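You operate a simulated robot arm through the tools that you are given. There is no shell and no other tool. Be economical: measure what you need, move in short steps, check, and stop when the job is done.

The job below is to be done with a simulated two-armed robot. You get a single attempt, and the scene is never put back.

Task
On the top of the work table, fold the grey rag in half.

The check looks at the end state, three seconds after you hand in, the way a careful person would. Anything else that was tipped, shoved, dropped, spilled or broken makes it a failure. Flat cloth is picked up by pressing the open fingertips on it (5 to 10 N) and closing them slowly along it; thin cloth reads only 2 to 8 mm in the jaws.

Robot
Two 7-joint arms with two-finger parallel grippers on one trunk, on a base that drives. Base frame: it is fixed to the floor where the robot stands at the start and does not move with it; the origin is under the middle of the robot, x ahead of it, y to its left, z up; the surface under the hand at the start is at about z = 0.8. Lengths are in m, angles in rad, forces in N, time in s.
The left shoulder is at the start at [0.07, 0.133, 1.076], the right one opposite. With the tool pointing down near the work surface each hand reaches from about 0.2 to 0.66 m from the robot's upright axis, wherever it stands, measured 20 degrees to its own side. Places, roughly: top of the work table [0.6, 0.3, 0.8]. Payload 1.57 kg a hand.
Tool frame (each hand has its own): the origin (TCP) lies between the finger pads and is the grasp point; the fingertips stand 0.03 m ahead of it; z points along the fingers, y is the line along which they close. Largest opening 0.08 m; finger width 0.017, thickness 0.012; the body of the gripper, 0.04 by 0.082 m, starts 0.08 m behind the TCP.
Orientation is that of the tool frame in the base frame, as a unit quaternion [w, x, y, z]. With the fingers straight down and closing along the base's y, the tool's x points along the base's -x, its y along +y and its z along -z.

Tools
- The arms move only by the tool play_rows. It takes "left_rows", "right_rows" or both (then of equal length, played together; a hand with none holds still); each is a list of rows, each an object of numbers (a shift or turn left out is 0, a gripper value left out holds the last): "dx", "dy", "dz": the shift along the tool's x, y, z in cm; "ax", "ay", "az": the turn, a rotation vector about the tool's x, y, z in rad. In form: [{"dx": .., "dy": .., "dz": .., "ax": .., "ay": .., "az": ..}, ...]. A call has 1 to 20 rows; each row shifts and turns the commanded pose from where the row before left it, along the tool's axes as they then stand. "left_gripper" and "right_gripper" are, for a hand that has rows, the opening, from 0 (shut) to 1 (fully open), set as the call begins (left out, the last holds). A row lasts 0.2 s, in which the tool goes at most 0.05 m and 0.15 rad; a call with a longer step from one row to the next is refused whole, and so is a gripper value outside its range. A pose out of reach is approached as far as the arm can. The call stops where the force on the tool passes 40 N (or 10 N more than at its start, if that is more) or the arm is blocked; 0.2 s more then pass. Each finger travels about 0.153 m/s and halts on what it meets, pressing with about 27 N; the grip force reading is that of the motor and also rises with nothing between the fingers. The clock runs only during rows and for 0.2 s after the last one: add rows that do not move to give the fingers time. It gives the time, the measured TCP pose, the force on the tool (base axes), the opening and the grip force at its end, in the units of the frame above (readings bear some noise), with the torque about the TCP (base axes, N m) and any sound that the robot's microphone picked up, and new pictures: "pictures" is both (left out), scene, wrist or none (wrist: the cameras of the hands that moved).
- Cameras (640 x 400 px; columns grow to the right, rows downward): "scene" is now at [0.1243, -0.0108, 1.2824]; the picture's right is [-0.13, -0.99, 0.00], its down [-0.77, 0.10, -0.63] and it looks along [0.62, -0.08, -0.78] (base axes); focal length 281 px, centre (320, 200). "left" rides on the left gripper at [0.072, 0.007, -0.122] in its tool frame; the picture's right is [-0.09, 1.00, 0.00], its down [-0.84, -0.08, -0.54] and it looks along [-0.54, -0.05, 0.84] (tool axes); focal length 238 px, centre (320, 200). "right" rides on the right gripper at [0.072, -0.007, -0.122] in its tool frame; the picture's right is [0.09, 1.00, 0.00], its down [-0.84, 0.08, -0.54] and it looks along [-0.54, 0.05, 0.84] (tool axes); focal length 238 px, centre (320, 200).
- lift_body(by): slides the trunk up (or, below 0, down) by that many m; the arms and the scene camera ride with it, the base frame stays. It gives what a move gives, with no picture.
- base_move(legs): drives the robot by 1 to 6 legs, each [ahead, left, turn to the left] in m, m and rad, along the robot's own axes; the way and the turn of a leg run together, so that a leg with both is an arc; at most 1.5 m and 3.142 rad a leg. The arms and the cameras ride along, it lands a little off, and it stops where it bumps. It gives what a move gives, and a new picture of the scene camera.
- head_to(pan, tilt): turns the head with the scene camera to pan (to the left, within 1.501 rad either way) and tilt (down, from -0.506 to 1.204), counted from straight ahead of the robot. It gives what a move gives, and a new picture of the scene camera.
- locate(camera, pixels): for up to 12 pixels [column, row] of the newest picture of that camera ("zoom" is the newest enlarged one), the place [x, y, z] in the base frame of the surface seen there, good to about 0.002 m. No time passes.
- inspect(camera, box): a new picture of the part [left, top, right, bottom] of that camera's present view, enlarged. No time passes.
- close_job(): hands the job in; it is judged then, once.

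Work in short steps. Measure before you move; look again where a grasp or a placing could have gone wrong, and mend it. You have 80 turns and 260 pictures in all, those below and enlarged ones among them. Open the grippers and draw the arms clear of the work before you hand the job in, unless the task says otherwise; then end with one line.

The tools are called after "Emit:" by a JSON object that holds its "api" and its "payload". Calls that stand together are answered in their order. play_rows: Moves the arms, as the interface text tells. Its arguments: {"type":"object","properties":{"left_rows":{"type":"array","items":{"type":"object","properties":{"dx":{"type":"number"},"dy":{"type":"number"},"dz":{"type":"number"},"ax":{"type":"number"},"ay":{"type":"number"},"az":{"type":"number"}}}},"left_gripper":{"type":"number"},"right_rows":{"type":"array","items":{"type":"object","properties":{"dx":{"type":"number"},"dy":{"type":"number"},"dz":{"type":"number"},"ax":{"type":"number"},"ay":{"type":"number"},"az":{"type":"number"}}}},"right_gripper":{"type":"number"},"pictures":{"type":"string","enum":["both","scene","wrist","none"]}},"required":[]} The other tools are called the same way: lift_body (by) slides the trunk up or down; base_move (legs) drives the base; head_to (pan, tilt) turns the head that bears the scene camera; locate (camera, pixels) gives the place of the surface under pixels of a picture; inspect (camera, box) takes an enlarged picture of a part of a camera's view; close_job () hands the job in.

At the start:

```text
time: 0.0
left_ee_pos: [0.4409, 0.0876, 0.9745]
left_ee_rot: [0.0, 0.0, 1.0, 0.0]
left_ft_force: [0.6, -0.6, -0.8]
left_ft_torque: [-0.04, 0.05, -0.03]
left_finger_gap: 0.0798
left_grip_force: 0.1
right_ee_pos: [0.4477, -0.302, 0.9644]
right_ee_rot: [0.0, 0.0, 1.0, -0.001]
right_ft_force: [0.0, 0.4, -0.4]
right_ft_torque: [0.03, -0.02, 0.02]
right_finger_gap: 0.0801
right_grip_force: 0.1
trunk travel left (down, up): [-0.65, 0.29]
robot x, y, heading: [0.003, -0.0045, -0.001]
head pan, tilt: [-0.127, 0.894]
```

scene: 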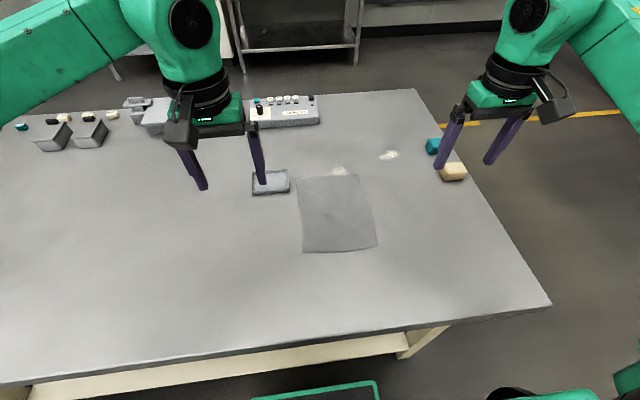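
right: 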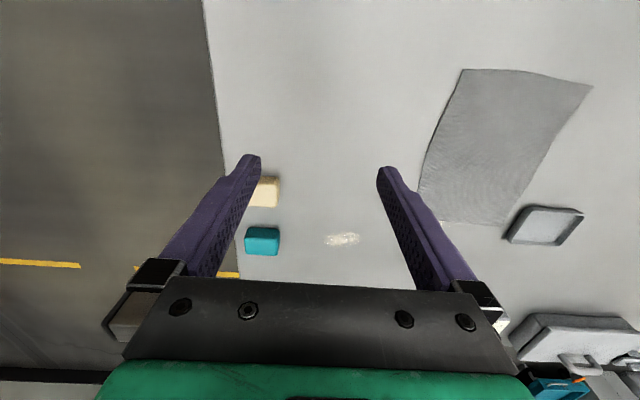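
left: 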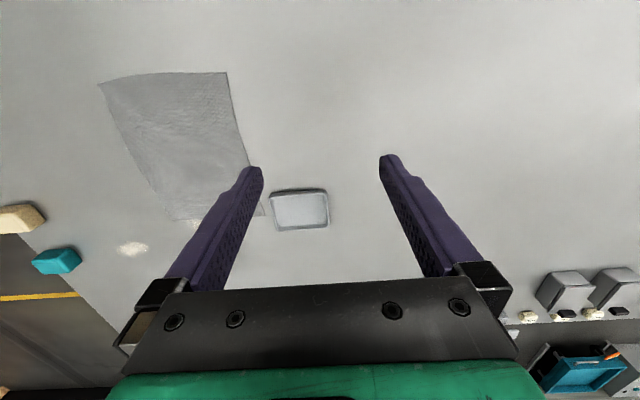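

The grey rag sits at scene pixels about (297,178)-(357,174)-(377,246)-(303,252). I measure its corners, the table and the neighbours.

Emit:
{"api": "locate", "payload": {"camera": "scene", "pixels": [[299, 180], [356, 176], [375, 245], [304, 250], [335, 212], [270, 182], [388, 155], [338, 170], [340, 280], [420, 220]]}}

Emit:
{"api": "inspect", "payload": {"camera": "scene", "box": [240, 140, 420, 260]}}

```text
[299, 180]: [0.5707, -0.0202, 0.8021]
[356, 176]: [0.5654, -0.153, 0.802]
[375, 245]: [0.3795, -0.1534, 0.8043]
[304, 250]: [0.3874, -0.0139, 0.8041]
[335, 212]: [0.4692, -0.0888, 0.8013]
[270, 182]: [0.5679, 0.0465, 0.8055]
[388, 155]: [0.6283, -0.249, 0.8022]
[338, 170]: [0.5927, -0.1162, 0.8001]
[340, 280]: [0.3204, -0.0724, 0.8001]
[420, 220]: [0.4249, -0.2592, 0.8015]
```

```text
3.33 times, centred on (330, 200) of scene
```

zoom: 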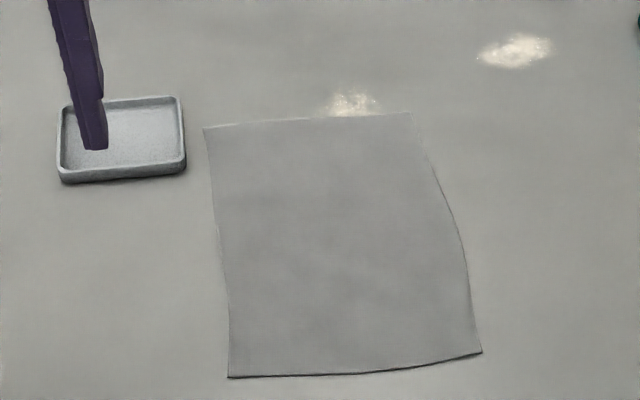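

The rag spans about x 0.38–0.57 and y −0.155 to −0.015. I'll fold the near edge onto the far edge with both hands closing along x, so first I turn both grippers 90° with their cameras outward.

Emit:
{"api": "play_rows", "payload": {"left_rows": [{"az": 0.1428}, {"az": 0.1428}, {"az": 0.1428}, {"az": 0.1428}, {"az": 0.1428}, {"az": 0.1428}, {"az": 0.1428}, {"az": 0.1428}, {"az": 0.1428}, {"az": 0.1428}, {"az": 0.1428}, {}], "right_rows": [{"az": -0.1428}, {"az": -0.1428}, {"az": -0.1428}, {"az": -0.1428}, {"az": -0.1428}, {"az": -0.1428}, {"az": -0.1428}, {"az": -0.1428}, {"az": -0.1428}, {"az": -0.1428}, {"az": -0.1428}, {}], "left_gripper": 0.4, "right_gripper": 0.4}}

```text
time: 2.6
left_ee_pos: [0.4072, 0.0423, 0.9939]
left_ee_rot: [-0.001, 0.415, 0.91, 0.0]
left_ft_force: [0.6, -0.1, 0.3]
left_ft_torque: [-0.04, -0.02, 0.0]
left_finger_gap: 0.0321
left_grip_force: 0.1
left hand out of reach, approached as far as the arm can: row 6, 7, 8, 9, 10, 11
right_ee_pos: [0.347, -0.1688, 0.998]
right_ee_rot: [0.002, -0.405, 0.914, 0.002]
right_ft_force: [0.2, -0.6, 0.3]
right_ft_torque: [0.0, 0.02, -0.02]
right_finger_gap: 0.0321
right_grip_force: 0.2
right hand out of reach, approached as far as the arm can: row 2, 3, 4, 5, 6, 7, 8, 9, 10, 11
trunk travel left (down, up): [-0.65, 0.29]
robot x, y, heading: [0.0019, 0.0034, -0.004]
head pan, tilt: [-0.127, 0.894]
```

scene: 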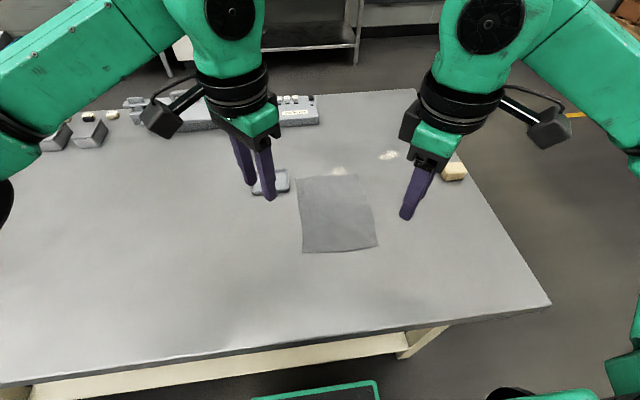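
right: 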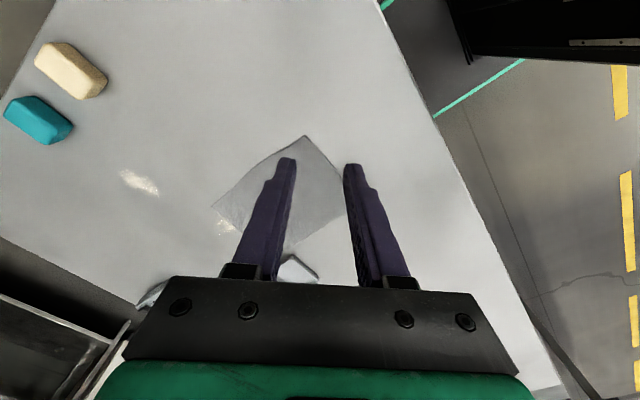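
left: 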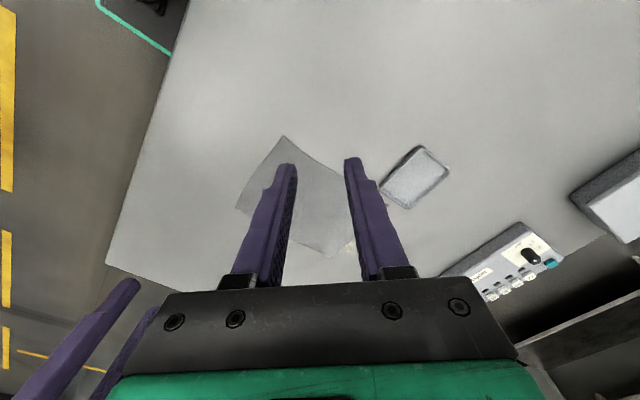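

Both wrists stall at about 0.85 rad of yaw, so I'll use only a small yaw and pinch across the near corners instead. I drive the base 0.085 m right to centre on the rag, then unwind the yaw.

Emit:
{"api": "base_move", "payload": {"legs": [[0, -0.085, 0]]}}

Emit:
{"api": "play_rows", "payload": {"left_rows": [{"az": -0.14}, {"az": -0.14}, {"az": -0.14}, {}], "right_rows": [{"az": 0.14}, {"az": 0.14}, {"az": 0.14}, {}], "pictures": "scene"}}

```text
time: 3.7
left_ee_pos: [0.4084, -0.0433, 0.9928]
left_ee_rot: [0.0, 0.414, 0.91, -0.001]
left_ft_force: [-0.1, 0.0, 0.1]
left_ft_torque: [0.01, -0.01, 0.0]
left_finger_gap: 0.032
left_grip_force: 0.0
right_ee_pos: [0.3472, -0.2533, 0.9993]
right_ee_rot: [0.0, -0.404, 0.915, 0.001]
right_ft_force: [-0.2, -0.8, -0.3]
right_ft_torque: [0.01, 0.0, -0.02]
right_finger_gap: 0.0322
right_grip_force: 0.2
trunk travel left (down, up): [-0.65, 0.29]
robot x, y, heading: [-0.0009, -0.086, -0.003]
head pan, tilt: [-0.127, 0.894]
```

scene: 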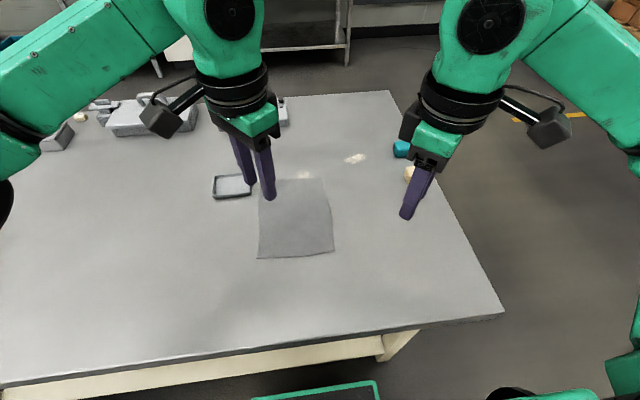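

```text
time: 4.7
left_ee_pos: [0.4092, -0.0444, 0.9923]
left_ee_rot: [0.0, 0.215, 0.977, -0.001]
left_ft_force: [0.4, -0.1, 0.3]
left_ft_torque: [-0.04, 0.05, 0.0]
left_finger_gap: 0.0321
left_grip_force: 0.0
right_ee_pos: [0.3474, -0.253, 0.9981]
right_ee_rot: [0.0, -0.204, 0.979, 0.001]
right_ft_force: [0.5, 0.8, 0.0]
right_ft_torque: [0.01, 0.02, 0.0]
right_finger_gap: 0.032
right_grip_force: 0.1
trunk travel left (down, up): [-0.65, 0.29]
robot x, y, heading: [0.0021, -0.0832, -0.003]
head pan, tilt: [-0.127, 0.894]
```

scene: 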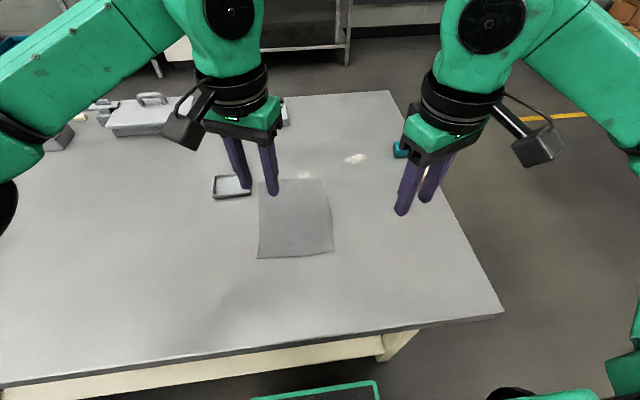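

Yaw is now about 0.42 rad on each hand. I measure the wrist widths and re-measure the rag corners from this view to judge how close the hands can come.

Emit:
{"api": "locate", "payload": {"camera": "scene", "pixels": [[416, 108], [460, 112], [486, 105], [202, 92], [240, 100], [263, 92], [406, 135], [490, 125], [258, 258], [333, 251], [262, 182], [322, 179]]}}

Emit:
{"api": "inspect", "payload": {"camera": "scene", "box": [200, 160, 380, 272]}}

```text
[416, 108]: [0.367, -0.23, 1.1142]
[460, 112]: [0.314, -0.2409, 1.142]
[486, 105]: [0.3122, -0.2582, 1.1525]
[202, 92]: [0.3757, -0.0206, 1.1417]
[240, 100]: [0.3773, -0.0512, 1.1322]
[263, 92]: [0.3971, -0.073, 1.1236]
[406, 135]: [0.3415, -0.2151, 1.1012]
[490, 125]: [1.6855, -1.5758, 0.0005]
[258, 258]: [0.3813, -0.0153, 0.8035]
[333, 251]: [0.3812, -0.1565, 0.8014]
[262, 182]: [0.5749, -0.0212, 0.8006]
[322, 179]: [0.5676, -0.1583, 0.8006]
```

```text
3.56 times, centred on (290, 216) of scene
```

zoom: 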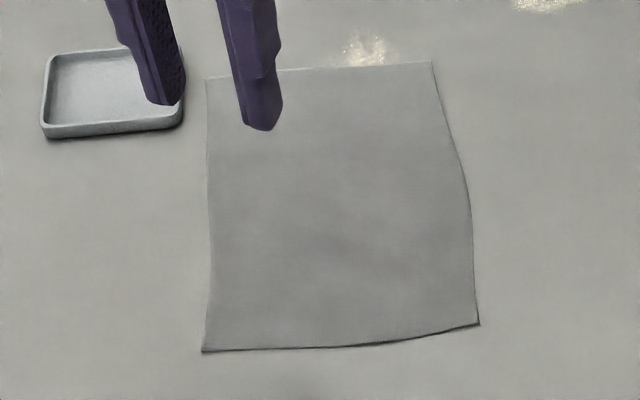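

Near corners are at (0.382, −0.015) and (0.380, −0.156), and the wrists are about 0.08 m wide, so 0.106 m spacing fits. I tilt both hands by 0.2 rad so the wrists lean back and outward, set 2 cm openings, and go to hover about 3 cm above the corners.

Emit:
{"api": "play_rows", "payload": {"left_rows": [{"ay": -0.1}, {"ay": -0.1}, {"dx": 0.64, "dy": 0.05, "dz": 1.57}, {"dx": 0.64, "dy": 0.05, "dz": 1.57}, {"dx": 0.64, "dy": 0.05, "dz": 1.57}, {"dx": 0.64, "dy": 0.05, "dz": 1.57}, {"dx": 0.64, "dy": 0.05, "dz": 1.57}, {"dx": 0.64, "dy": 0.05, "dz": 1.57}, {"dx": 0.64, "dy": 0.05, "dz": 1.57}, {"dx": 0.64, "dy": 0.05, "dz": 1.57}, {}], "right_rows": [{"ay": -0.1}, {"ay": -0.1}, {"dx": -0.67, "dy": 1.09, "dz": 1.91}, {"dx": -0.67, "dy": 1.09, "dz": 1.91}, {"dx": -0.67, "dy": 1.09, "dz": 1.91}, {"dx": -0.67, "dy": 1.09, "dz": 1.91}, {"dx": -0.67, "dy": 1.09, "dz": 1.91}, {"dx": -0.67, "dy": 1.09, "dz": 1.91}, {"dx": -0.67, "dy": 1.09, "dz": 1.91}, {"dx": -0.67, "dy": 1.09, "dz": 1.91}, {}], "left_gripper": 0.25, "right_gripper": 0.25}}

```text
time: 7.1
left_ee_pos: [0.3874, -0.0295, 0.8607]
left_ee_rot: [0.097, 0.216, 0.971, -0.022]
left_ft_force: [0.0, 0.0, 0.0]
left_ft_torque: [0.0, 0.02, 0.03]
left_finger_gap: 0.0202
left_grip_force: 0.3
right_ee_pos: [0.389, -0.1398, 0.8587]
right_ee_rot: [0.099, -0.203, 0.974, 0.022]
right_ft_force: [0.0, 0.1, -0.1]
right_ft_torque: [0.0, 0.01, -0.01]
right_finger_gap: 0.0202
right_grip_force: 0.0
trunk travel left (down, up): [-0.65, 0.29]
robot x, y, heading: [-0.0023, -0.0841, -0.003]
head pan, tilt: [-0.127, 0.894]
```

scene: 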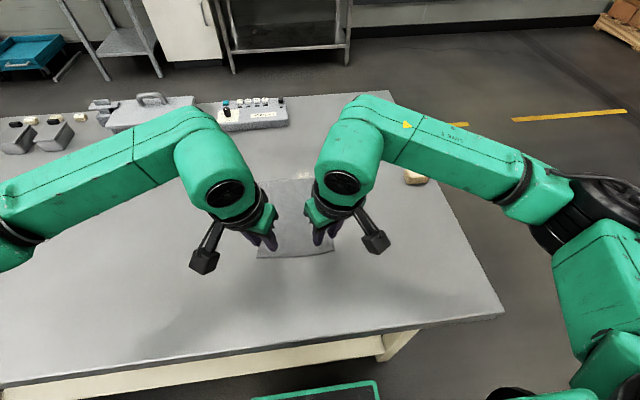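
right: 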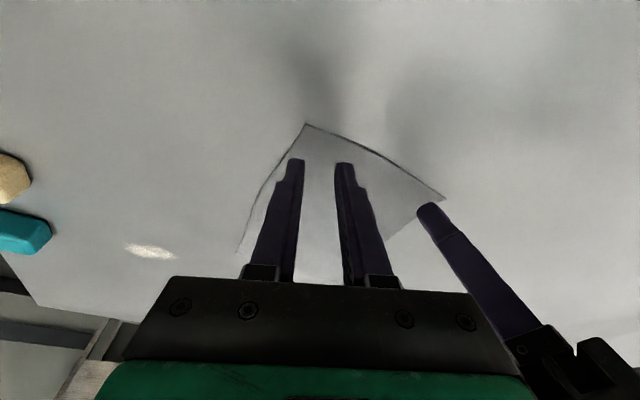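
left: 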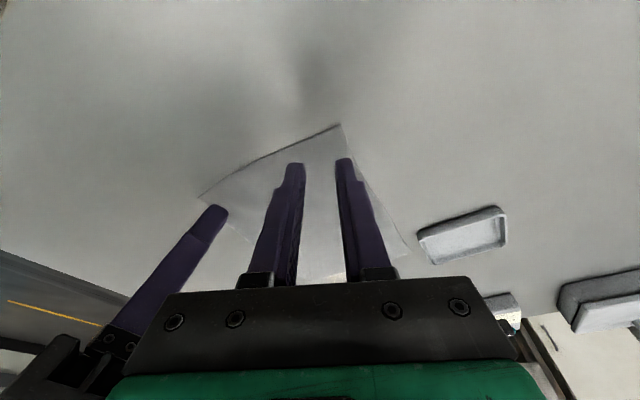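

Both hands are clear and tips hover ~3 cm over the corners, about 1.5 cm inside the edge. I lower 2.5 cm with a slight pull toward the near edge.

Emit:
{"api": "play_rows", "payload": {"left_rows": [{"dx": 0.19, "dz": 0.47}, {"dx": 0.19, "dz": 0.47}, {"dx": 0.19, "dz": 0.47}, {"dx": 0.19, "dz": 0.47}, {"dx": 0.19, "dz": 0.47}, {}], "right_rows": [{"dx": 0.19, "dz": 0.47}, {"dx": 0.19, "dz": 0.47}, {"dx": 0.19, "dz": 0.47}, {"dx": 0.19, "dz": 0.47}, {"dx": 0.19, "dz": 0.47}, {}]}}

```text
time: 8.5
left_ee_pos: [0.3835, -0.0272, 0.8348]
left_ee_rot: [0.098, 0.216, 0.971, -0.022]
left_ft_force: [1.0, 0.2, 0.1]
left_ft_torque: [0.01, -0.02, 0.0]
left_finger_gap: 0.0202
left_grip_force: 0.1
right_ee_pos: [0.3828, -0.1427, 0.834]
right_ee_rot: [0.099, -0.204, 0.974, 0.021]
right_ft_force: [0.5, 0.3, -0.2]
right_ft_torque: [0.0, -0.01, 0.05]
right_finger_gap: 0.0201
right_grip_force: 0.0
trunk travel left (down, up): [-0.65, 0.29]
robot x, y, heading: [0.0025, -0.0871, 0.005]
head pan, tilt: [-0.127, 0.894]
```

scene: 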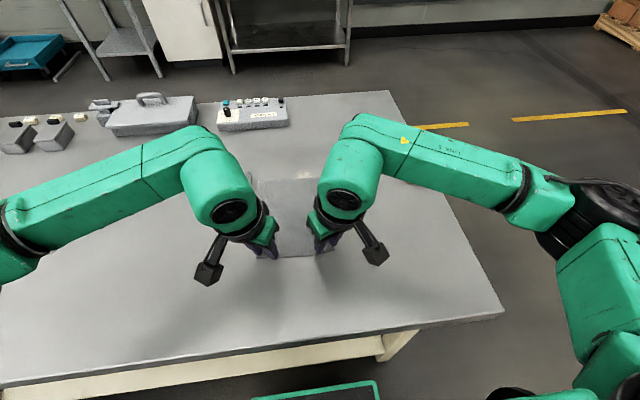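
right: 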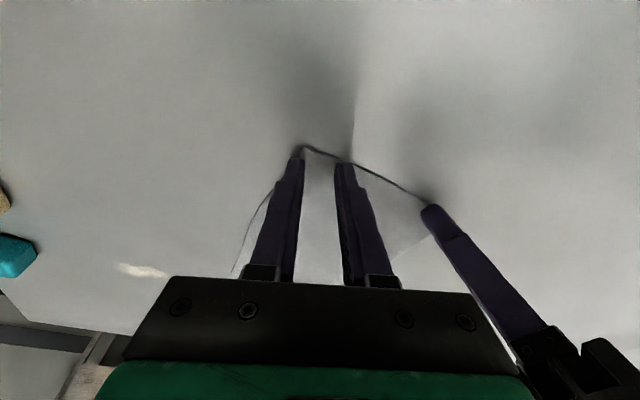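
left: 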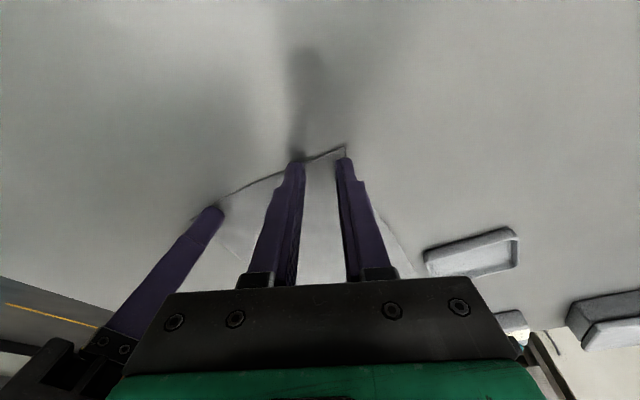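

The tips are now practically on the near edge (wrist images, row ~155), a touch too far out. I shift 7 mm inward (+x) and press down 3 mm.

Emit:
{"api": "play_rows", "payload": {"left_rows": [{"dx": -0.63, "dz": 0.12}, {"dx": 0.03, "dz": 0.15}, {"dx": 0.03, "dz": 0.15}, {}], "right_rows": [{"dx": -0.63, "dz": 0.12}, {"dx": 0.03, "dz": 0.15}, {"dx": 0.03, "dz": 0.15}, {}], "pictures": "wrist"}}

```text
time: 9.5
left_ee_pos: [0.3878, -0.0292, 0.8319]
left_ee_rot: [0.098, 0.215, 0.971, -0.022]
left_ft_force: [0.0, -0.3, 1.3]
left_ft_torque: [0.03, -0.02, 0.0]
left_finger_gap: 0.0198
left_grip_force: 0.0
right_ee_pos: [0.3904, -0.1386, 0.8329]
right_ee_rot: [0.099, -0.204, 0.974, 0.021]
right_ft_force: [1.3, -1.2, 5.3]
right_ft_torque: [-0.02, -0.01, 0.01]
right_finger_gap: 0.0201
right_grip_force: 0.1
trunk travel left (down, up): [-0.65, 0.29]
robot x, y, heading: [0.0013, -0.0872, -0.001]
head pan, tilt: [-0.127, 0.894]
```

right: 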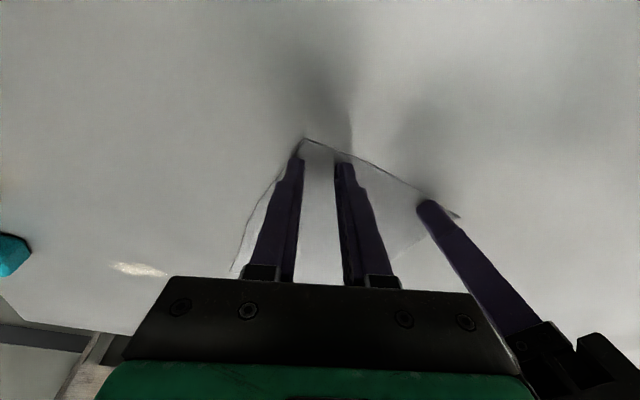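
left: 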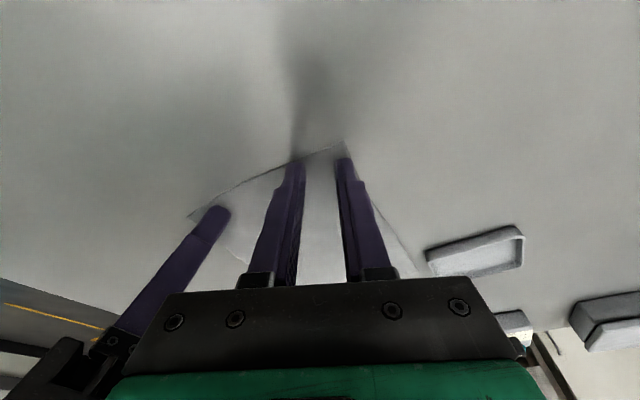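

The right hand presses at 5 N; the left only 1 N and sits slightly nearer the edge. I lift-shift the left 3 mm inward and press both a bit more.

Emit:
{"api": "play_rows", "payload": {"left_rows": [{"dx": -0.3, "dz": 0.05}, {"dx": 0.02, "dz": 0.1}, {"dx": 0.02, "dz": 0.1}, {}], "right_rows": [{}, {"dx": 0.01, "dz": 0.04}, {}, {}], "pictures": "none"}}

```text
time: 10.5
left_ee_pos: [0.3895, -0.0323, 0.8323]
left_ee_rot: [0.1, 0.215, 0.971, -0.022]
left_ft_force: [2.7, 1.1, 18.1]
left_ft_torque: [0.16, -0.11, -0.02]
left_finger_gap: 0.0209
left_grip_force: 0.1
right_ee_pos: [0.3892, -0.139, 0.8323]
right_ee_rot: [0.1, -0.203, 0.974, 0.02]
right_ft_force: [1.3, -0.5, 4.4]
right_ft_torque: [0.05, -0.01, -0.01]
right_finger_gap: 0.02
right_grip_force: 0.1
trunk travel left (down, up): [-0.65, 0.29]
robot x, y, heading: [0.0014, -0.0863, -0.004]
head pan, tilt: [-0.127, 0.894]
```

Left is at 18 N, too much; I ease it up about 1.2 mm, press the right a little more, then begin to close in steps.

Emit:
{"api": "play_rows", "payload": {"left_rows": [{"dx": -0.02, "dz": -0.11}, {}], "right_rows": [{"dx": 0.01, "dz": 0.05}, {}], "pictures": "none"}}

Emit:
{"api": "play_rows", "payload": {"left_rows": [{}, {}], "right_rows": [{}, {}], "left_gripper": 0.18, "right_gripper": 0.18, "pictures": "wrist"}}

```text
time: 11.1
left_ee_pos: [0.3892, -0.0316, 0.8321]
left_ee_rot: [0.097, 0.216, 0.971, -0.022]
left_ft_force: [1.2, -0.5, 9.1]
left_ft_torque: [0.06, -0.07, -0.01]
left_finger_gap: 0.0206
left_grip_force: 0.4
right_ee_pos: [0.3893, -0.1397, 0.8324]
right_ee_rot: [0.101, -0.203, 0.974, 0.022]
right_ft_force: [1.4, 1.3, 15.7]
right_ft_torque: [0.02, -0.02, -0.01]
right_finger_gap: 0.0202
right_grip_force: 0.1
trunk travel left (down, up): [-0.65, 0.29]
robot x, y, heading: [0.0033, -0.0835, -0.001]
head pan, tilt: [-0.127, 0.894]
```

```text
time: 11.7
left_ee_pos: [0.389, -0.0315, 0.8321]
left_ee_rot: [0.098, 0.216, 0.971, -0.022]
left_ft_force: [-0.1, -0.1, 5.7]
left_ft_torque: [0.01, 0.02, -0.01]
left_finger_gap: 0.0135
left_grip_force: 0.1
right_ee_pos: [0.3886, -0.1393, 0.8333]
right_ee_rot: [0.101, -0.203, 0.974, 0.021]
right_ft_force: [0.8, 0.7, 19.0]
right_ft_torque: [0.01, 0.01, 0.0]
right_finger_gap: 0.0133
right_grip_force: 0.1
trunk travel left (down, up): [-0.65, 0.29]
robot x, y, heading: [-0.0025, -0.0862, -0.002]
head pan, tilt: [-0.127, 0.894]
```

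right: 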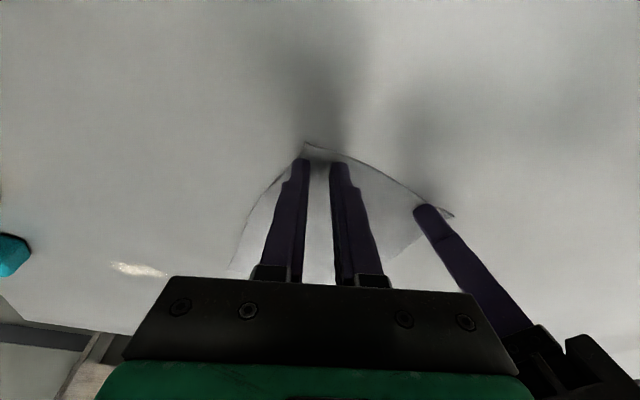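
left: 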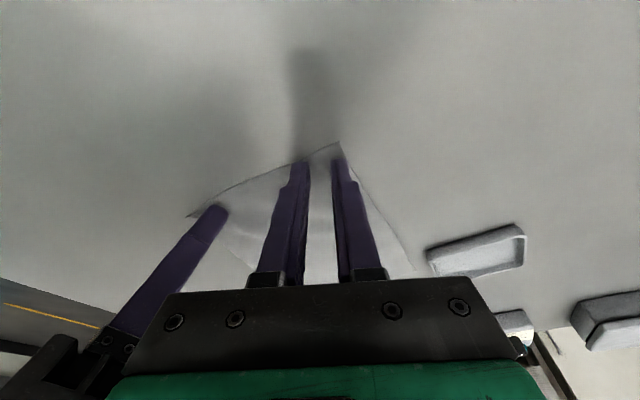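

Left reads 6 N, right 19 N. I ease the right up by 0.7 mm and continue closing slowly.

Emit:
{"api": "play_rows", "payload": {"left_rows": [{"dz": 0.02}, {}], "right_rows": [{"dx": -0.01, "dz": -0.07}, {}], "left_gripper": 0.12, "right_gripper": 0.14, "pictures": "none"}}

Emit:
{"api": "play_rows", "payload": {"left_rows": [{}, {}], "right_rows": [{}, {}], "left_gripper": 0.06, "right_gripper": 0.07, "pictures": "wrist"}}

```text
time: 12.3
left_ee_pos: [0.3899, -0.03, 0.8308]
left_ee_rot: [0.098, 0.216, 0.971, -0.022]
left_ft_force: [-1.0, 0.3, 9.7]
left_ft_torque: [0.03, 0.05, 0.02]
left_finger_gap: 0.0089
left_grip_force: 0.1
right_ee_pos: [0.3881, -0.1392, 0.8329]
right_ee_rot: [0.101, -0.203, 0.974, 0.021]
right_ft_force: [1.7, -0.4, 11.2]
right_ft_torque: [-0.02, -0.02, -0.01]
right_finger_gap: 0.0104
right_grip_force: 0.0
trunk travel left (down, up): [-0.65, 0.29]
robot x, y, heading: [0.0006, -0.0852, -0.003]
head pan, tilt: [-0.127, 0.894]
```

```text
time: 12.9
left_ee_pos: [0.3906, -0.0317, 0.8336]
left_ee_rot: [0.098, 0.216, 0.971, -0.021]
left_ft_force: [0.5, -0.8, 9.7]
left_ft_torque: [0.01, 0.03, 0.01]
left_finger_gap: 0.0029
left_grip_force: 0.0
right_ee_pos: [0.3877, -0.1399, 0.8324]
right_ee_rot: [0.1, -0.203, 0.974, 0.021]
right_ft_force: [-0.6, -0.1, 10.2]
right_ft_torque: [0.04, 0.02, 0.01]
right_finger_gap: 0.0052
right_grip_force: 0.0
trunk travel left (down, up): [-0.65, 0.29]
robot x, y, heading: [0.0007, -0.0874, -0.001]
head pan, tilt: [-0.127, 0.894]
```

right: 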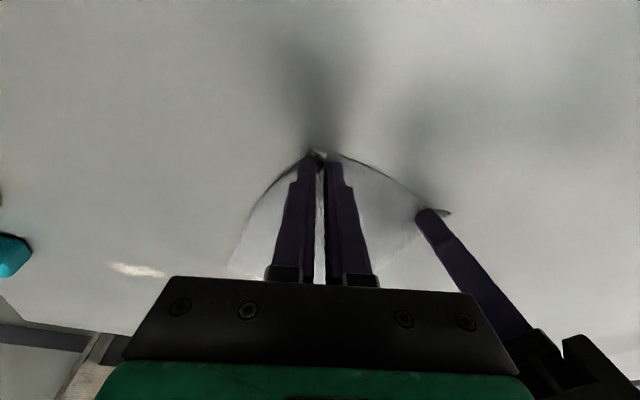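
left: 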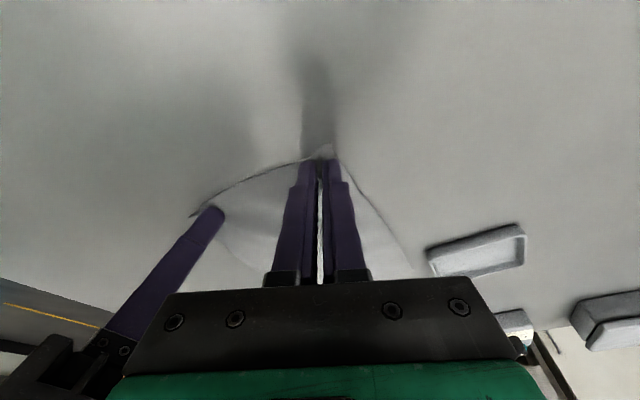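

A ridge is drawn between each pair of fingers. I shut both fully.

Emit:
{"api": "play_rows", "payload": {"left_rows": [{}, {}, {}], "right_rows": [{}, {}, {}], "left_gripper": 0, "right_gripper": 0, "pictures": "none"}}

Emit:
{"api": "play_rows", "payload": {"left_rows": [{"dx": -0.1, "dz": -0.5}, {"dx": -0.2, "dz": -1}, {"dx": -0.2, "dz": -1}, {}], "right_rows": [{"dx": -0.1, "dz": -0.5}, {"dx": -0.2, "dz": -1}, {"dx": -0.2, "dz": -1}, {}]}}

```text
time: 13.7
left_ee_pos: [0.3901, -0.0317, 0.8321]
left_ee_rot: [0.099, 0.216, 0.971, -0.022]
left_ft_force: [0.1, 0.1, 11.0]
left_ft_torque: [0.0, 0.04, 0.02]
left_finger_gap: 0.0
left_grip_force: 20.4
right_ee_pos: [0.388, -0.1395, 0.8333]
right_ee_rot: [0.099, -0.203, 0.974, 0.021]
right_ft_force: [-0.3, -0.1, 8.5]
right_ft_torque: [-0.01, 0.04, 0.01]
right_finger_gap: 0.0019
right_grip_force: 23.4
trunk travel left (down, up): [-0.65, 0.29]
robot x, y, heading: [0.003, -0.0852, -0.003]
head pan, tilt: [-0.127, 0.894]
```

```text
time: 14.7
left_ee_pos: [0.3911, -0.0312, 0.8573]
left_ee_rot: [0.097, 0.215, 0.972, -0.021]
left_ft_force: [0.5, 0.2, -0.5]
left_ft_torque: [-0.02, 0.01, 0.03]
left_finger_gap: 0.0
left_grip_force: 21.0
right_ee_pos: [0.3898, -0.1405, 0.857]
right_ee_rot: [0.098, -0.204, 0.974, 0.021]
right_ft_force: [0.0, -0.6, 0.2]
right_ft_torque: [-0.01, -0.03, 0.02]
right_finger_gap: 0.002
right_grip_force: 23.4
trunk travel left (down, up): [-0.65, 0.29]
robot x, y, heading: [-0.0015, -0.0876, -0.006]
head pan, tilt: [-0.127, 0.894]
```

scene: 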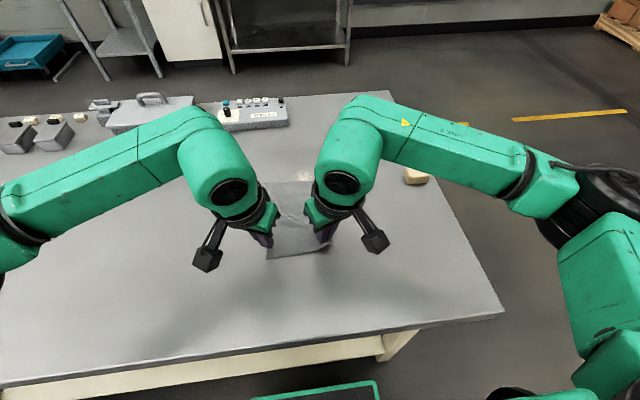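
right: 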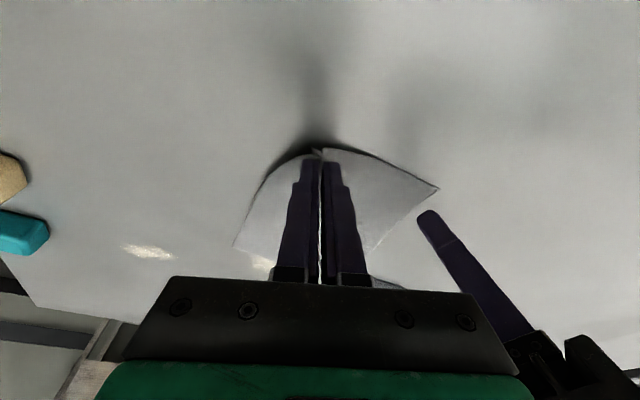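
left: 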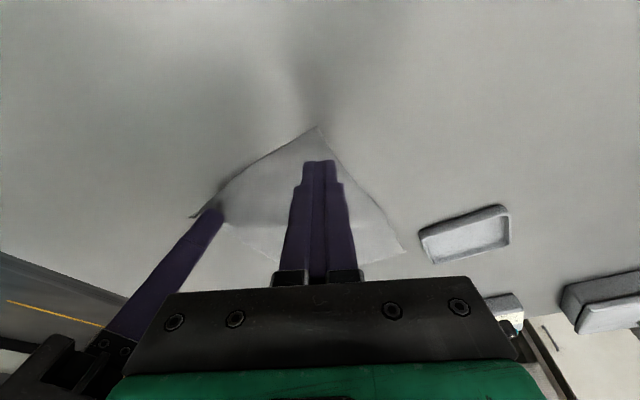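

The right hand holds its corner (2 mm gap); the left slipped (0.0 mm). I lower the right back to just above the table, reopen the left and locate the left corner.

Emit:
{"api": "play_rows", "payload": {"right_rows": [{"dx": 0.2, "dz": 1}, {"dx": 0.2, "dz": 1}, {}, {}], "left_rows": [{}, {}, {}, {}], "left_gripper": 0.3, "pictures": "wrist"}}

Emit:
{"api": "inspect", "payload": {"camera": "left", "box": [180, 100, 440, 262]}}

Emit:
{"api": "locate", "payload": {"camera": "left", "pixels": [[318, 130], [270, 160], [330, 150], [405, 252], [195, 215]]}}

```text
time: 15.7
left_ee_pos: [0.391, -0.0319, 0.8566]
left_ee_rot: [0.097, 0.215, 0.972, -0.02]
left_ft_force: [-0.6, 0.3, -0.3]
left_ft_torque: [0.04, -0.01, 0.02]
left_finger_gap: 0.0237
left_grip_force: 0.1
right_ee_pos: [0.3913, -0.1404, 0.8373]
right_ee_rot: [0.099, -0.203, 0.974, 0.021]
right_ft_force: [0.2, 0.9, -0.8]
right_ft_torque: [0.01, -0.02, 0.0]
right_finger_gap: 0.0016
right_grip_force: 23.7
trunk travel left (down, up): [-0.65, 0.29]
robot x, y, heading: [-0.003, -0.0812, -0.002]
head pan, tilt: [-0.127, 0.894]
```

right: 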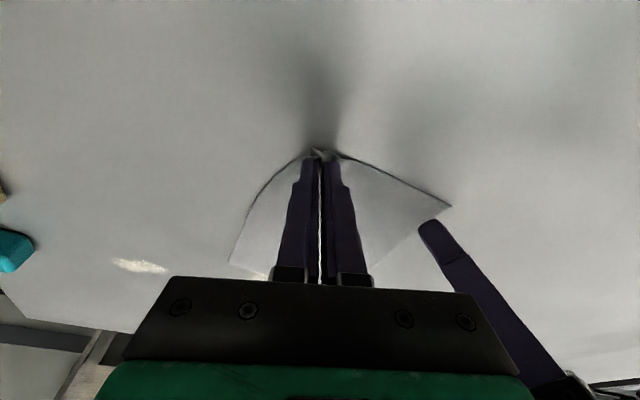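
left: 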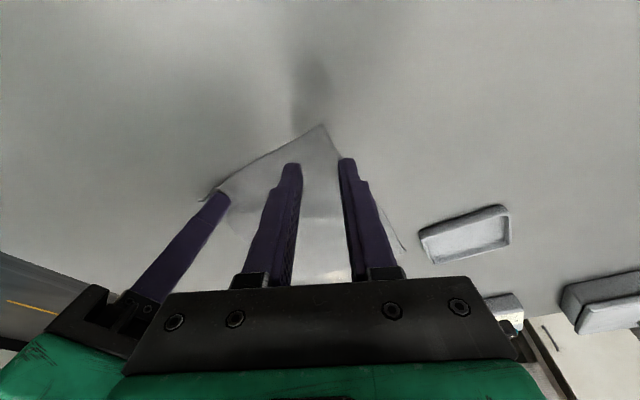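

```text
2.46 times, centred on (310, 181) of left
```

zoom: 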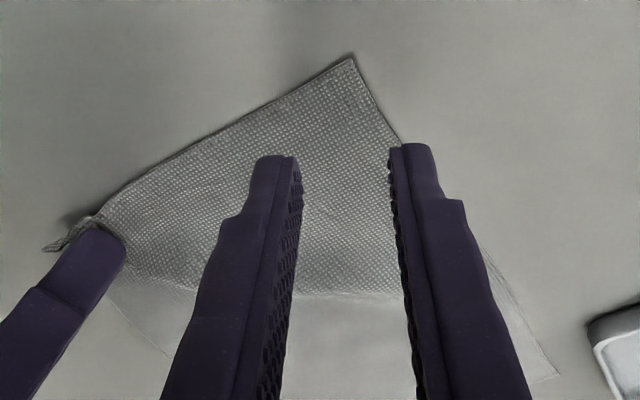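

```text
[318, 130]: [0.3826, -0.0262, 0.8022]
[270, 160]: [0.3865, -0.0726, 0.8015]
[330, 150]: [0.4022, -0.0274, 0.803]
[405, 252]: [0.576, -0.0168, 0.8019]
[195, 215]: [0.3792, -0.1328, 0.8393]
```

The cloth corner is now at (0.383, −0.026), so the left fingers were straddling the edge. I move the left 6 mm inward and 3 mm forward and lower it to near contact.

Emit:
{"api": "play_rows", "payload": {"left_rows": [{"dx": -0.52, "dy": -0.42, "dz": 0.1}, {"dx": 0.11, "dz": 0.54}, {"dx": 0.11, "dz": 0.54}, {"dx": 0.11, "dz": 0.54}, {"dx": 0.11, "dz": 0.54}, {}], "left_gripper": 0.27, "pictures": "wrist"}}

Emit:
{"api": "inspect", "payload": {"camera": "left", "box": [180, 100, 440, 262]}}

```text
time: 17.1
left_ee_pos: [0.3943, -0.037, 0.8343]
left_ee_rot: [0.096, 0.216, 0.971, -0.022]
left_ft_force: [0.4, -0.5, 0.3]
left_ft_torque: [0.02, 0.01, 0.01]
left_finger_gap: 0.0216
left_grip_force: 0.1
right_ee_pos: [0.3907, -0.1395, 0.8375]
right_ee_rot: [0.099, -0.203, 0.974, 0.022]
right_ft_force: [-0.2, 0.4, 0.4]
right_ft_torque: [-0.04, -0.01, -0.03]
right_finger_gap: 0.0016
right_grip_force: 23.0
trunk travel left (down, up): [-0.65, 0.29]
robot x, y, heading: [-0.0027, -0.0911, -0.001]
head pan, tilt: [-0.127, 0.894]
```

left: 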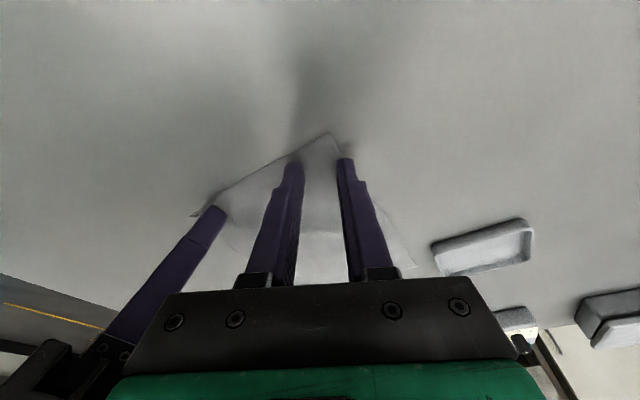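

```text
2.46 times, centred on (310, 181) of left
```

zoom: 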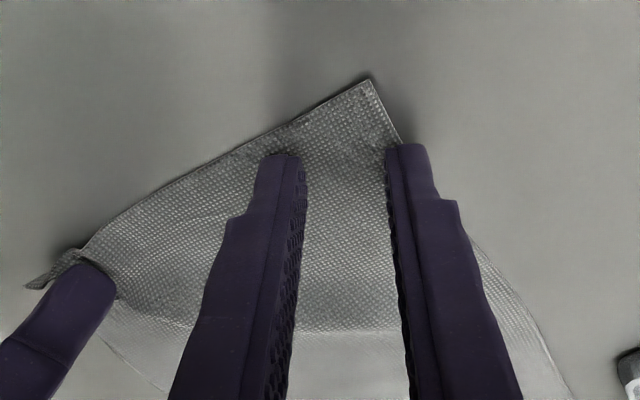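

The outer finger lies on the side edge, so I shift another 5 mm inward along the closing line and press down.

Emit:
{"api": "play_rows", "payload": {"left_rows": [{"dx": -0.25, "dy": -0.5}, {"dx": 0.03, "dz": 0.15}, {"dx": 0.02, "dz": 0.08}, {}, {}], "pictures": "wrist"}}

Emit:
{"api": "inspect", "payload": {"camera": "left", "box": [180, 100, 440, 262]}}

```text
time: 18.3
left_ee_pos: [0.395, -0.0434, 0.8321]
left_ee_rot: [0.097, 0.216, 0.971, -0.022]
left_ft_force: [-0.2, -0.4, -0.2]
left_ft_torque: [-0.02, 0.0, 0.01]
left_finger_gap: 0.0216
left_grip_force: 0.1
right_ee_pos: [0.3904, -0.1405, 0.8373]
right_ee_rot: [0.099, -0.204, 0.974, 0.022]
right_ft_force: [0.0, 0.4, -0.4]
right_ft_torque: [-0.02, 0.04, -0.04]
right_finger_gap: 0.0017
right_grip_force: 23.4
trunk travel left (down, up): [-0.65, 0.29]
robot x, y, heading: [0.001, -0.0891, -0.004]
head pan, tilt: [-0.127, 0.894]
```

left: 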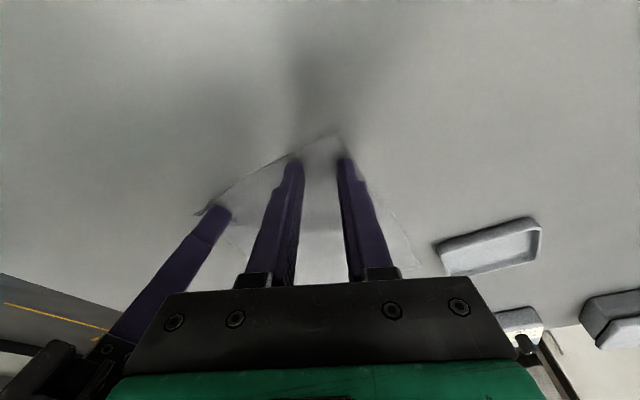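

```text
2.46 times, centred on (310, 181) of left
```

zoom: 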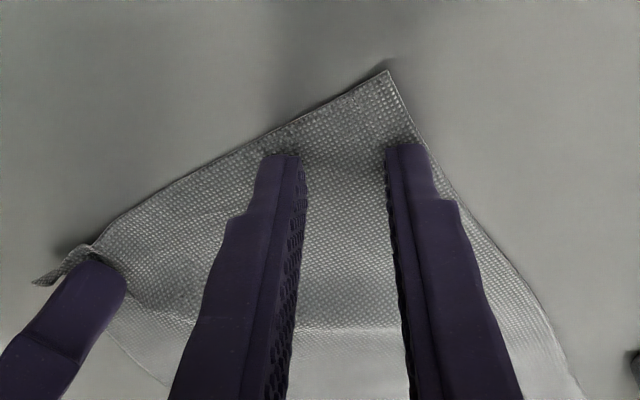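

Both left fingers are now fully on the cloth just inside the corner, but not yet in contact (~0 N). I press further in sub-millimetre rows.

Emit:
{"api": "play_rows", "payload": {"left_rows": [{"dx": 0.01, "dz": 0.06}, {"dx": 0.01, "dz": 0.06}, {}], "pictures": "none"}}

```text
time: 19.1
left_ee_pos: [0.3948, -0.0432, 0.8313]
left_ee_rot: [0.098, 0.215, 0.971, -0.022]
left_ft_force: [0.2, 0.2, 5.2]
left_ft_torque: [0.02, -0.01, -0.01]
left_finger_gap: 0.0217
left_grip_force: 0.1
right_ee_pos: [0.39, -0.1397, 0.8377]
right_ee_rot: [0.098, -0.204, 0.974, 0.021]
right_ft_force: [-0.1, -0.3, -0.4]
right_ft_torque: [-0.01, -0.01, 0.01]
right_finger_gap: 0.0019
right_grip_force: 23.1
trunk travel left (down, up): [-0.65, 0.29]
robot x, y, heading: [-0.002, -0.0866, -0.002]
head pan, tilt: [-0.127, 0.894]
```

Left presses at 5 N; I add 0.5 mm and close in steps.

Emit:
{"api": "play_rows", "payload": {"left_rows": [{"dx": 0.01, "dz": 0.05}, {}], "left_gripper": 0.2, "pictures": "none"}}

Emit:
{"api": "play_rows", "payload": {"left_rows": [{}, {}], "left_gripper": 0.13, "pictures": "none"}}

Emit:
{"api": "play_rows", "payload": {"left_rows": [{}, {}], "left_gripper": 0.07, "pictures": "none"}}

Emit:
{"api": "play_rows", "payload": {"left_rows": [{}, {}, {}], "left_gripper": 0, "pictures": "wrist"}}

```text
time: 19.7
left_ee_pos: [0.3936, -0.0423, 0.8317]
left_ee_rot: [0.099, 0.215, 0.971, -0.022]
left_ft_force: [0.1, 0.0, 9.0]
left_ft_torque: [0.02, 0.01, 0.0]
left_finger_gap: 0.0155
left_grip_force: 0.0
right_ee_pos: [0.3906, -0.1397, 0.8374]
right_ee_rot: [0.099, -0.204, 0.974, 0.022]
right_ft_force: [0.4, -0.3, -0.8]
right_ft_torque: [0.0, 0.01, -0.01]
right_finger_gap: 0.0017
right_grip_force: 22.9
trunk travel left (down, up): [-0.65, 0.29]
robot x, y, heading: [0.0006, -0.0846, 0.001]
head pan, tilt: [-0.127, 0.894]
```

```text
time: 20.3
left_ee_pos: [0.3937, -0.0429, 0.833]
left_ee_rot: [0.098, 0.215, 0.971, -0.022]
left_ft_force: [1.3, 0.2, 11.3]
left_ft_torque: [-0.04, 0.01, -0.06]
left_finger_gap: 0.0097
left_grip_force: 0.0
right_ee_pos: [0.3901, -0.1409, 0.8374]
right_ee_rot: [0.099, -0.203, 0.974, 0.021]
right_ft_force: [-0.2, 0.9, -0.7]
right_ft_torque: [-0.01, 0.02, 0.05]
right_finger_gap: 0.0019
right_grip_force: 23.5
trunk travel left (down, up): [-0.65, 0.29]
robot x, y, heading: [-0.0005, -0.0858, -0.0]
head pan, tilt: [-0.127, 0.894]
```

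```text
time: 20.9
left_ee_pos: [0.3927, -0.0434, 0.8332]
left_ee_rot: [0.099, 0.215, 0.971, -0.023]
left_ft_force: [1.4, -0.3, 12.6]
left_ft_torque: [0.01, -0.01, 0.0]
left_finger_gap: 0.0055
left_grip_force: 0.0
right_ee_pos: [0.3901, -0.1403, 0.8376]
right_ee_rot: [0.1, -0.204, 0.974, 0.021]
right_ft_force: [-1.3, 0.5, 0.1]
right_ft_torque: [0.03, 0.02, 0.03]
right_finger_gap: 0.002
right_grip_force: 23.6
trunk travel left (down, up): [-0.65, 0.29]
robot x, y, heading: [0.0015, -0.0856, -0.002]
head pan, tilt: [-0.127, 0.894]
```

```text
time: 21.7
left_ee_pos: [0.3921, -0.0439, 0.8324]
left_ee_rot: [0.098, 0.215, 0.971, -0.021]
left_ft_force: [-0.4, -2.0, 13.8]
left_ft_torque: [-0.02, 0.02, 0.01]
left_finger_gap: 0.0018
left_grip_force: 23.8
right_ee_pos: [0.3894, -0.1406, 0.8381]
right_ee_rot: [0.1, -0.204, 0.974, 0.022]
right_ft_force: [0.1, 1.5, 0.1]
right_ft_torque: [0.03, -0.01, 0.05]
right_finger_gap: 0.0018
right_grip_force: 23.9
trunk travel left (down, up): [-0.65, 0.29]
robot x, y, heading: [-0.0017, -0.0883, -0.002]
head pan, tilt: [-0.127, 0.894]
```

left: 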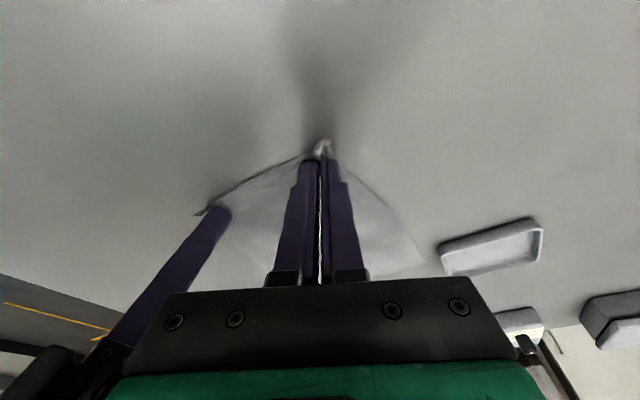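

Both hands now hold cloth (1.8 mm each). I carry the near edge up along the first half of a fold arc (8 cm forward, 7.5 cm up).

Emit:
{"api": "play_rows", "payload": {"left_rows": [{"dx": -0.317, "dy": 0.059, "dz": -0.925}, {"dx": -0.317, "dy": 0.059, "dz": -0.925}, {"dx": -0.545, "dy": 0.172, "dz": -0.813}, {"dx": -0.545, "dy": 0.172, "dz": -0.813}, {"dx": -0.732, "dy": 0.273, "dz": -0.643}, {"dx": -0.732, "dy": 0.273, "dz": -0.643}, {"dx": -0.875, "dy": 0.357, "dz": -0.435}, {"dx": -0.875, "dy": 0.357, "dz": -0.435}, {"dx": -0.954, "dy": 0.416, "dz": -0.184}, {"dx": -0.954, "dy": 0.416, "dz": -0.184}, {"dx": -0.968, "dy": 0.445, "dz": 0.063}, {"dx": -0.968, "dy": 0.445, "dz": 0.063}], "right_rows": [{"dx": -0.319, "dy": -0.056, "dz": -0.925}, {"dx": -0.319, "dy": -0.056, "dz": -0.925}, {"dx": -0.549, "dy": -0.164, "dz": -0.812}, {"dx": -0.549, "dy": -0.164, "dz": -0.812}, {"dx": -0.738, "dy": -0.26, "dz": -0.641}, {"dx": -0.738, "dy": -0.26, "dz": -0.641}, {"dx": -0.883, "dy": -0.34, "dz": -0.433}, {"dx": -0.883, "dy": -0.34, "dz": -0.433}, {"dx": -0.964, "dy": -0.396, "dz": -0.182}, {"dx": -0.964, "dy": -0.396, "dz": -0.182}, {"dx": -0.979, "dy": -0.424, "dz": 0.066}, {"dx": -0.979, "dy": -0.424, "dz": 0.066}]}}

```text
time: 24.3
left_ee_pos: [0.4775, -0.044, 0.9065]
left_ee_rot: [0.097, 0.216, 0.971, -0.021]
left_ft_force: [0.0, -0.1, -0.6]
left_ft_torque: [-0.09, 0.0, 0.01]
left_finger_gap: 0.0015
left_grip_force: 23.2
right_ee_pos: [0.4732, -0.1398, 0.9115]
right_ee_rot: [0.099, -0.203, 0.974, 0.021]
right_ft_force: [0.5, 0.5, 0.1]
right_ft_torque: [0.0, 0.01, 0.03]
right_finger_gap: 0.0019
right_grip_force: 23.5
trunk travel left (down, up): [-0.65, 0.29]
robot x, y, heading: [-0.0004, -0.0834, -0.004]
head pan, tilt: [-0.127, 0.894]
```

scene: 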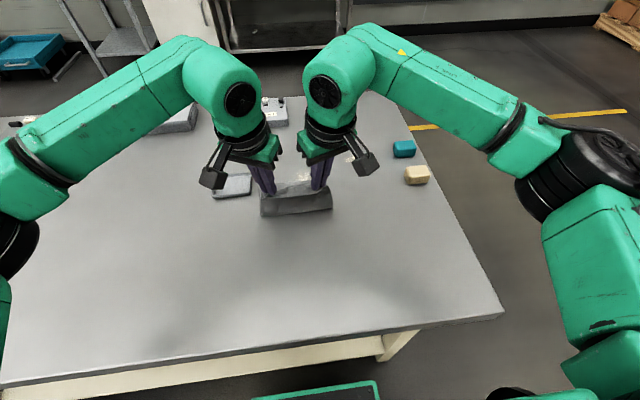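
right: 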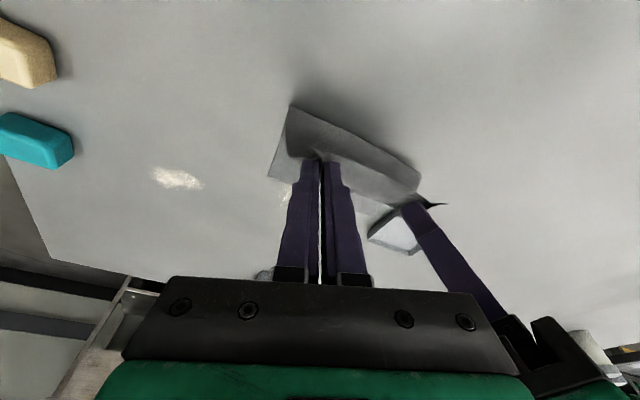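
left: 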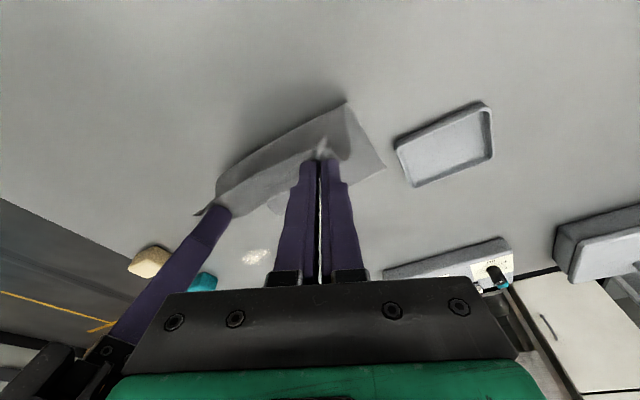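

The rag hangs cleanly, with the fold forming near row 205 of the scene. I check the far edge hasn't slid.

Emit:
{"api": "inspect", "payload": {"camera": "scene", "box": [200, 150, 380, 262]}}

Emit:
{"api": "locate", "payload": {"camera": "left", "pixels": [[347, 105], [384, 167], [275, 212], [218, 182]]}}

Emit:
{"api": "locate", "payload": {"camera": "right", "pixels": [[291, 108], [270, 178], [415, 185]]}}

```text
3.56 times, centred on (290, 206) of scene
```

zoom: 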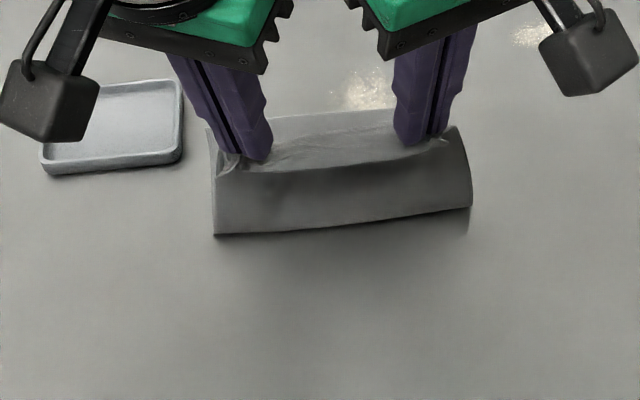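

```text
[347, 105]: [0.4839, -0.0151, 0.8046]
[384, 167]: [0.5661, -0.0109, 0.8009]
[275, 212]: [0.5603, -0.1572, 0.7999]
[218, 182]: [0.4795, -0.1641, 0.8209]
```

```text
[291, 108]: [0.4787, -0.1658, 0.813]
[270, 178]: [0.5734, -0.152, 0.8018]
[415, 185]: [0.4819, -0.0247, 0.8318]
```

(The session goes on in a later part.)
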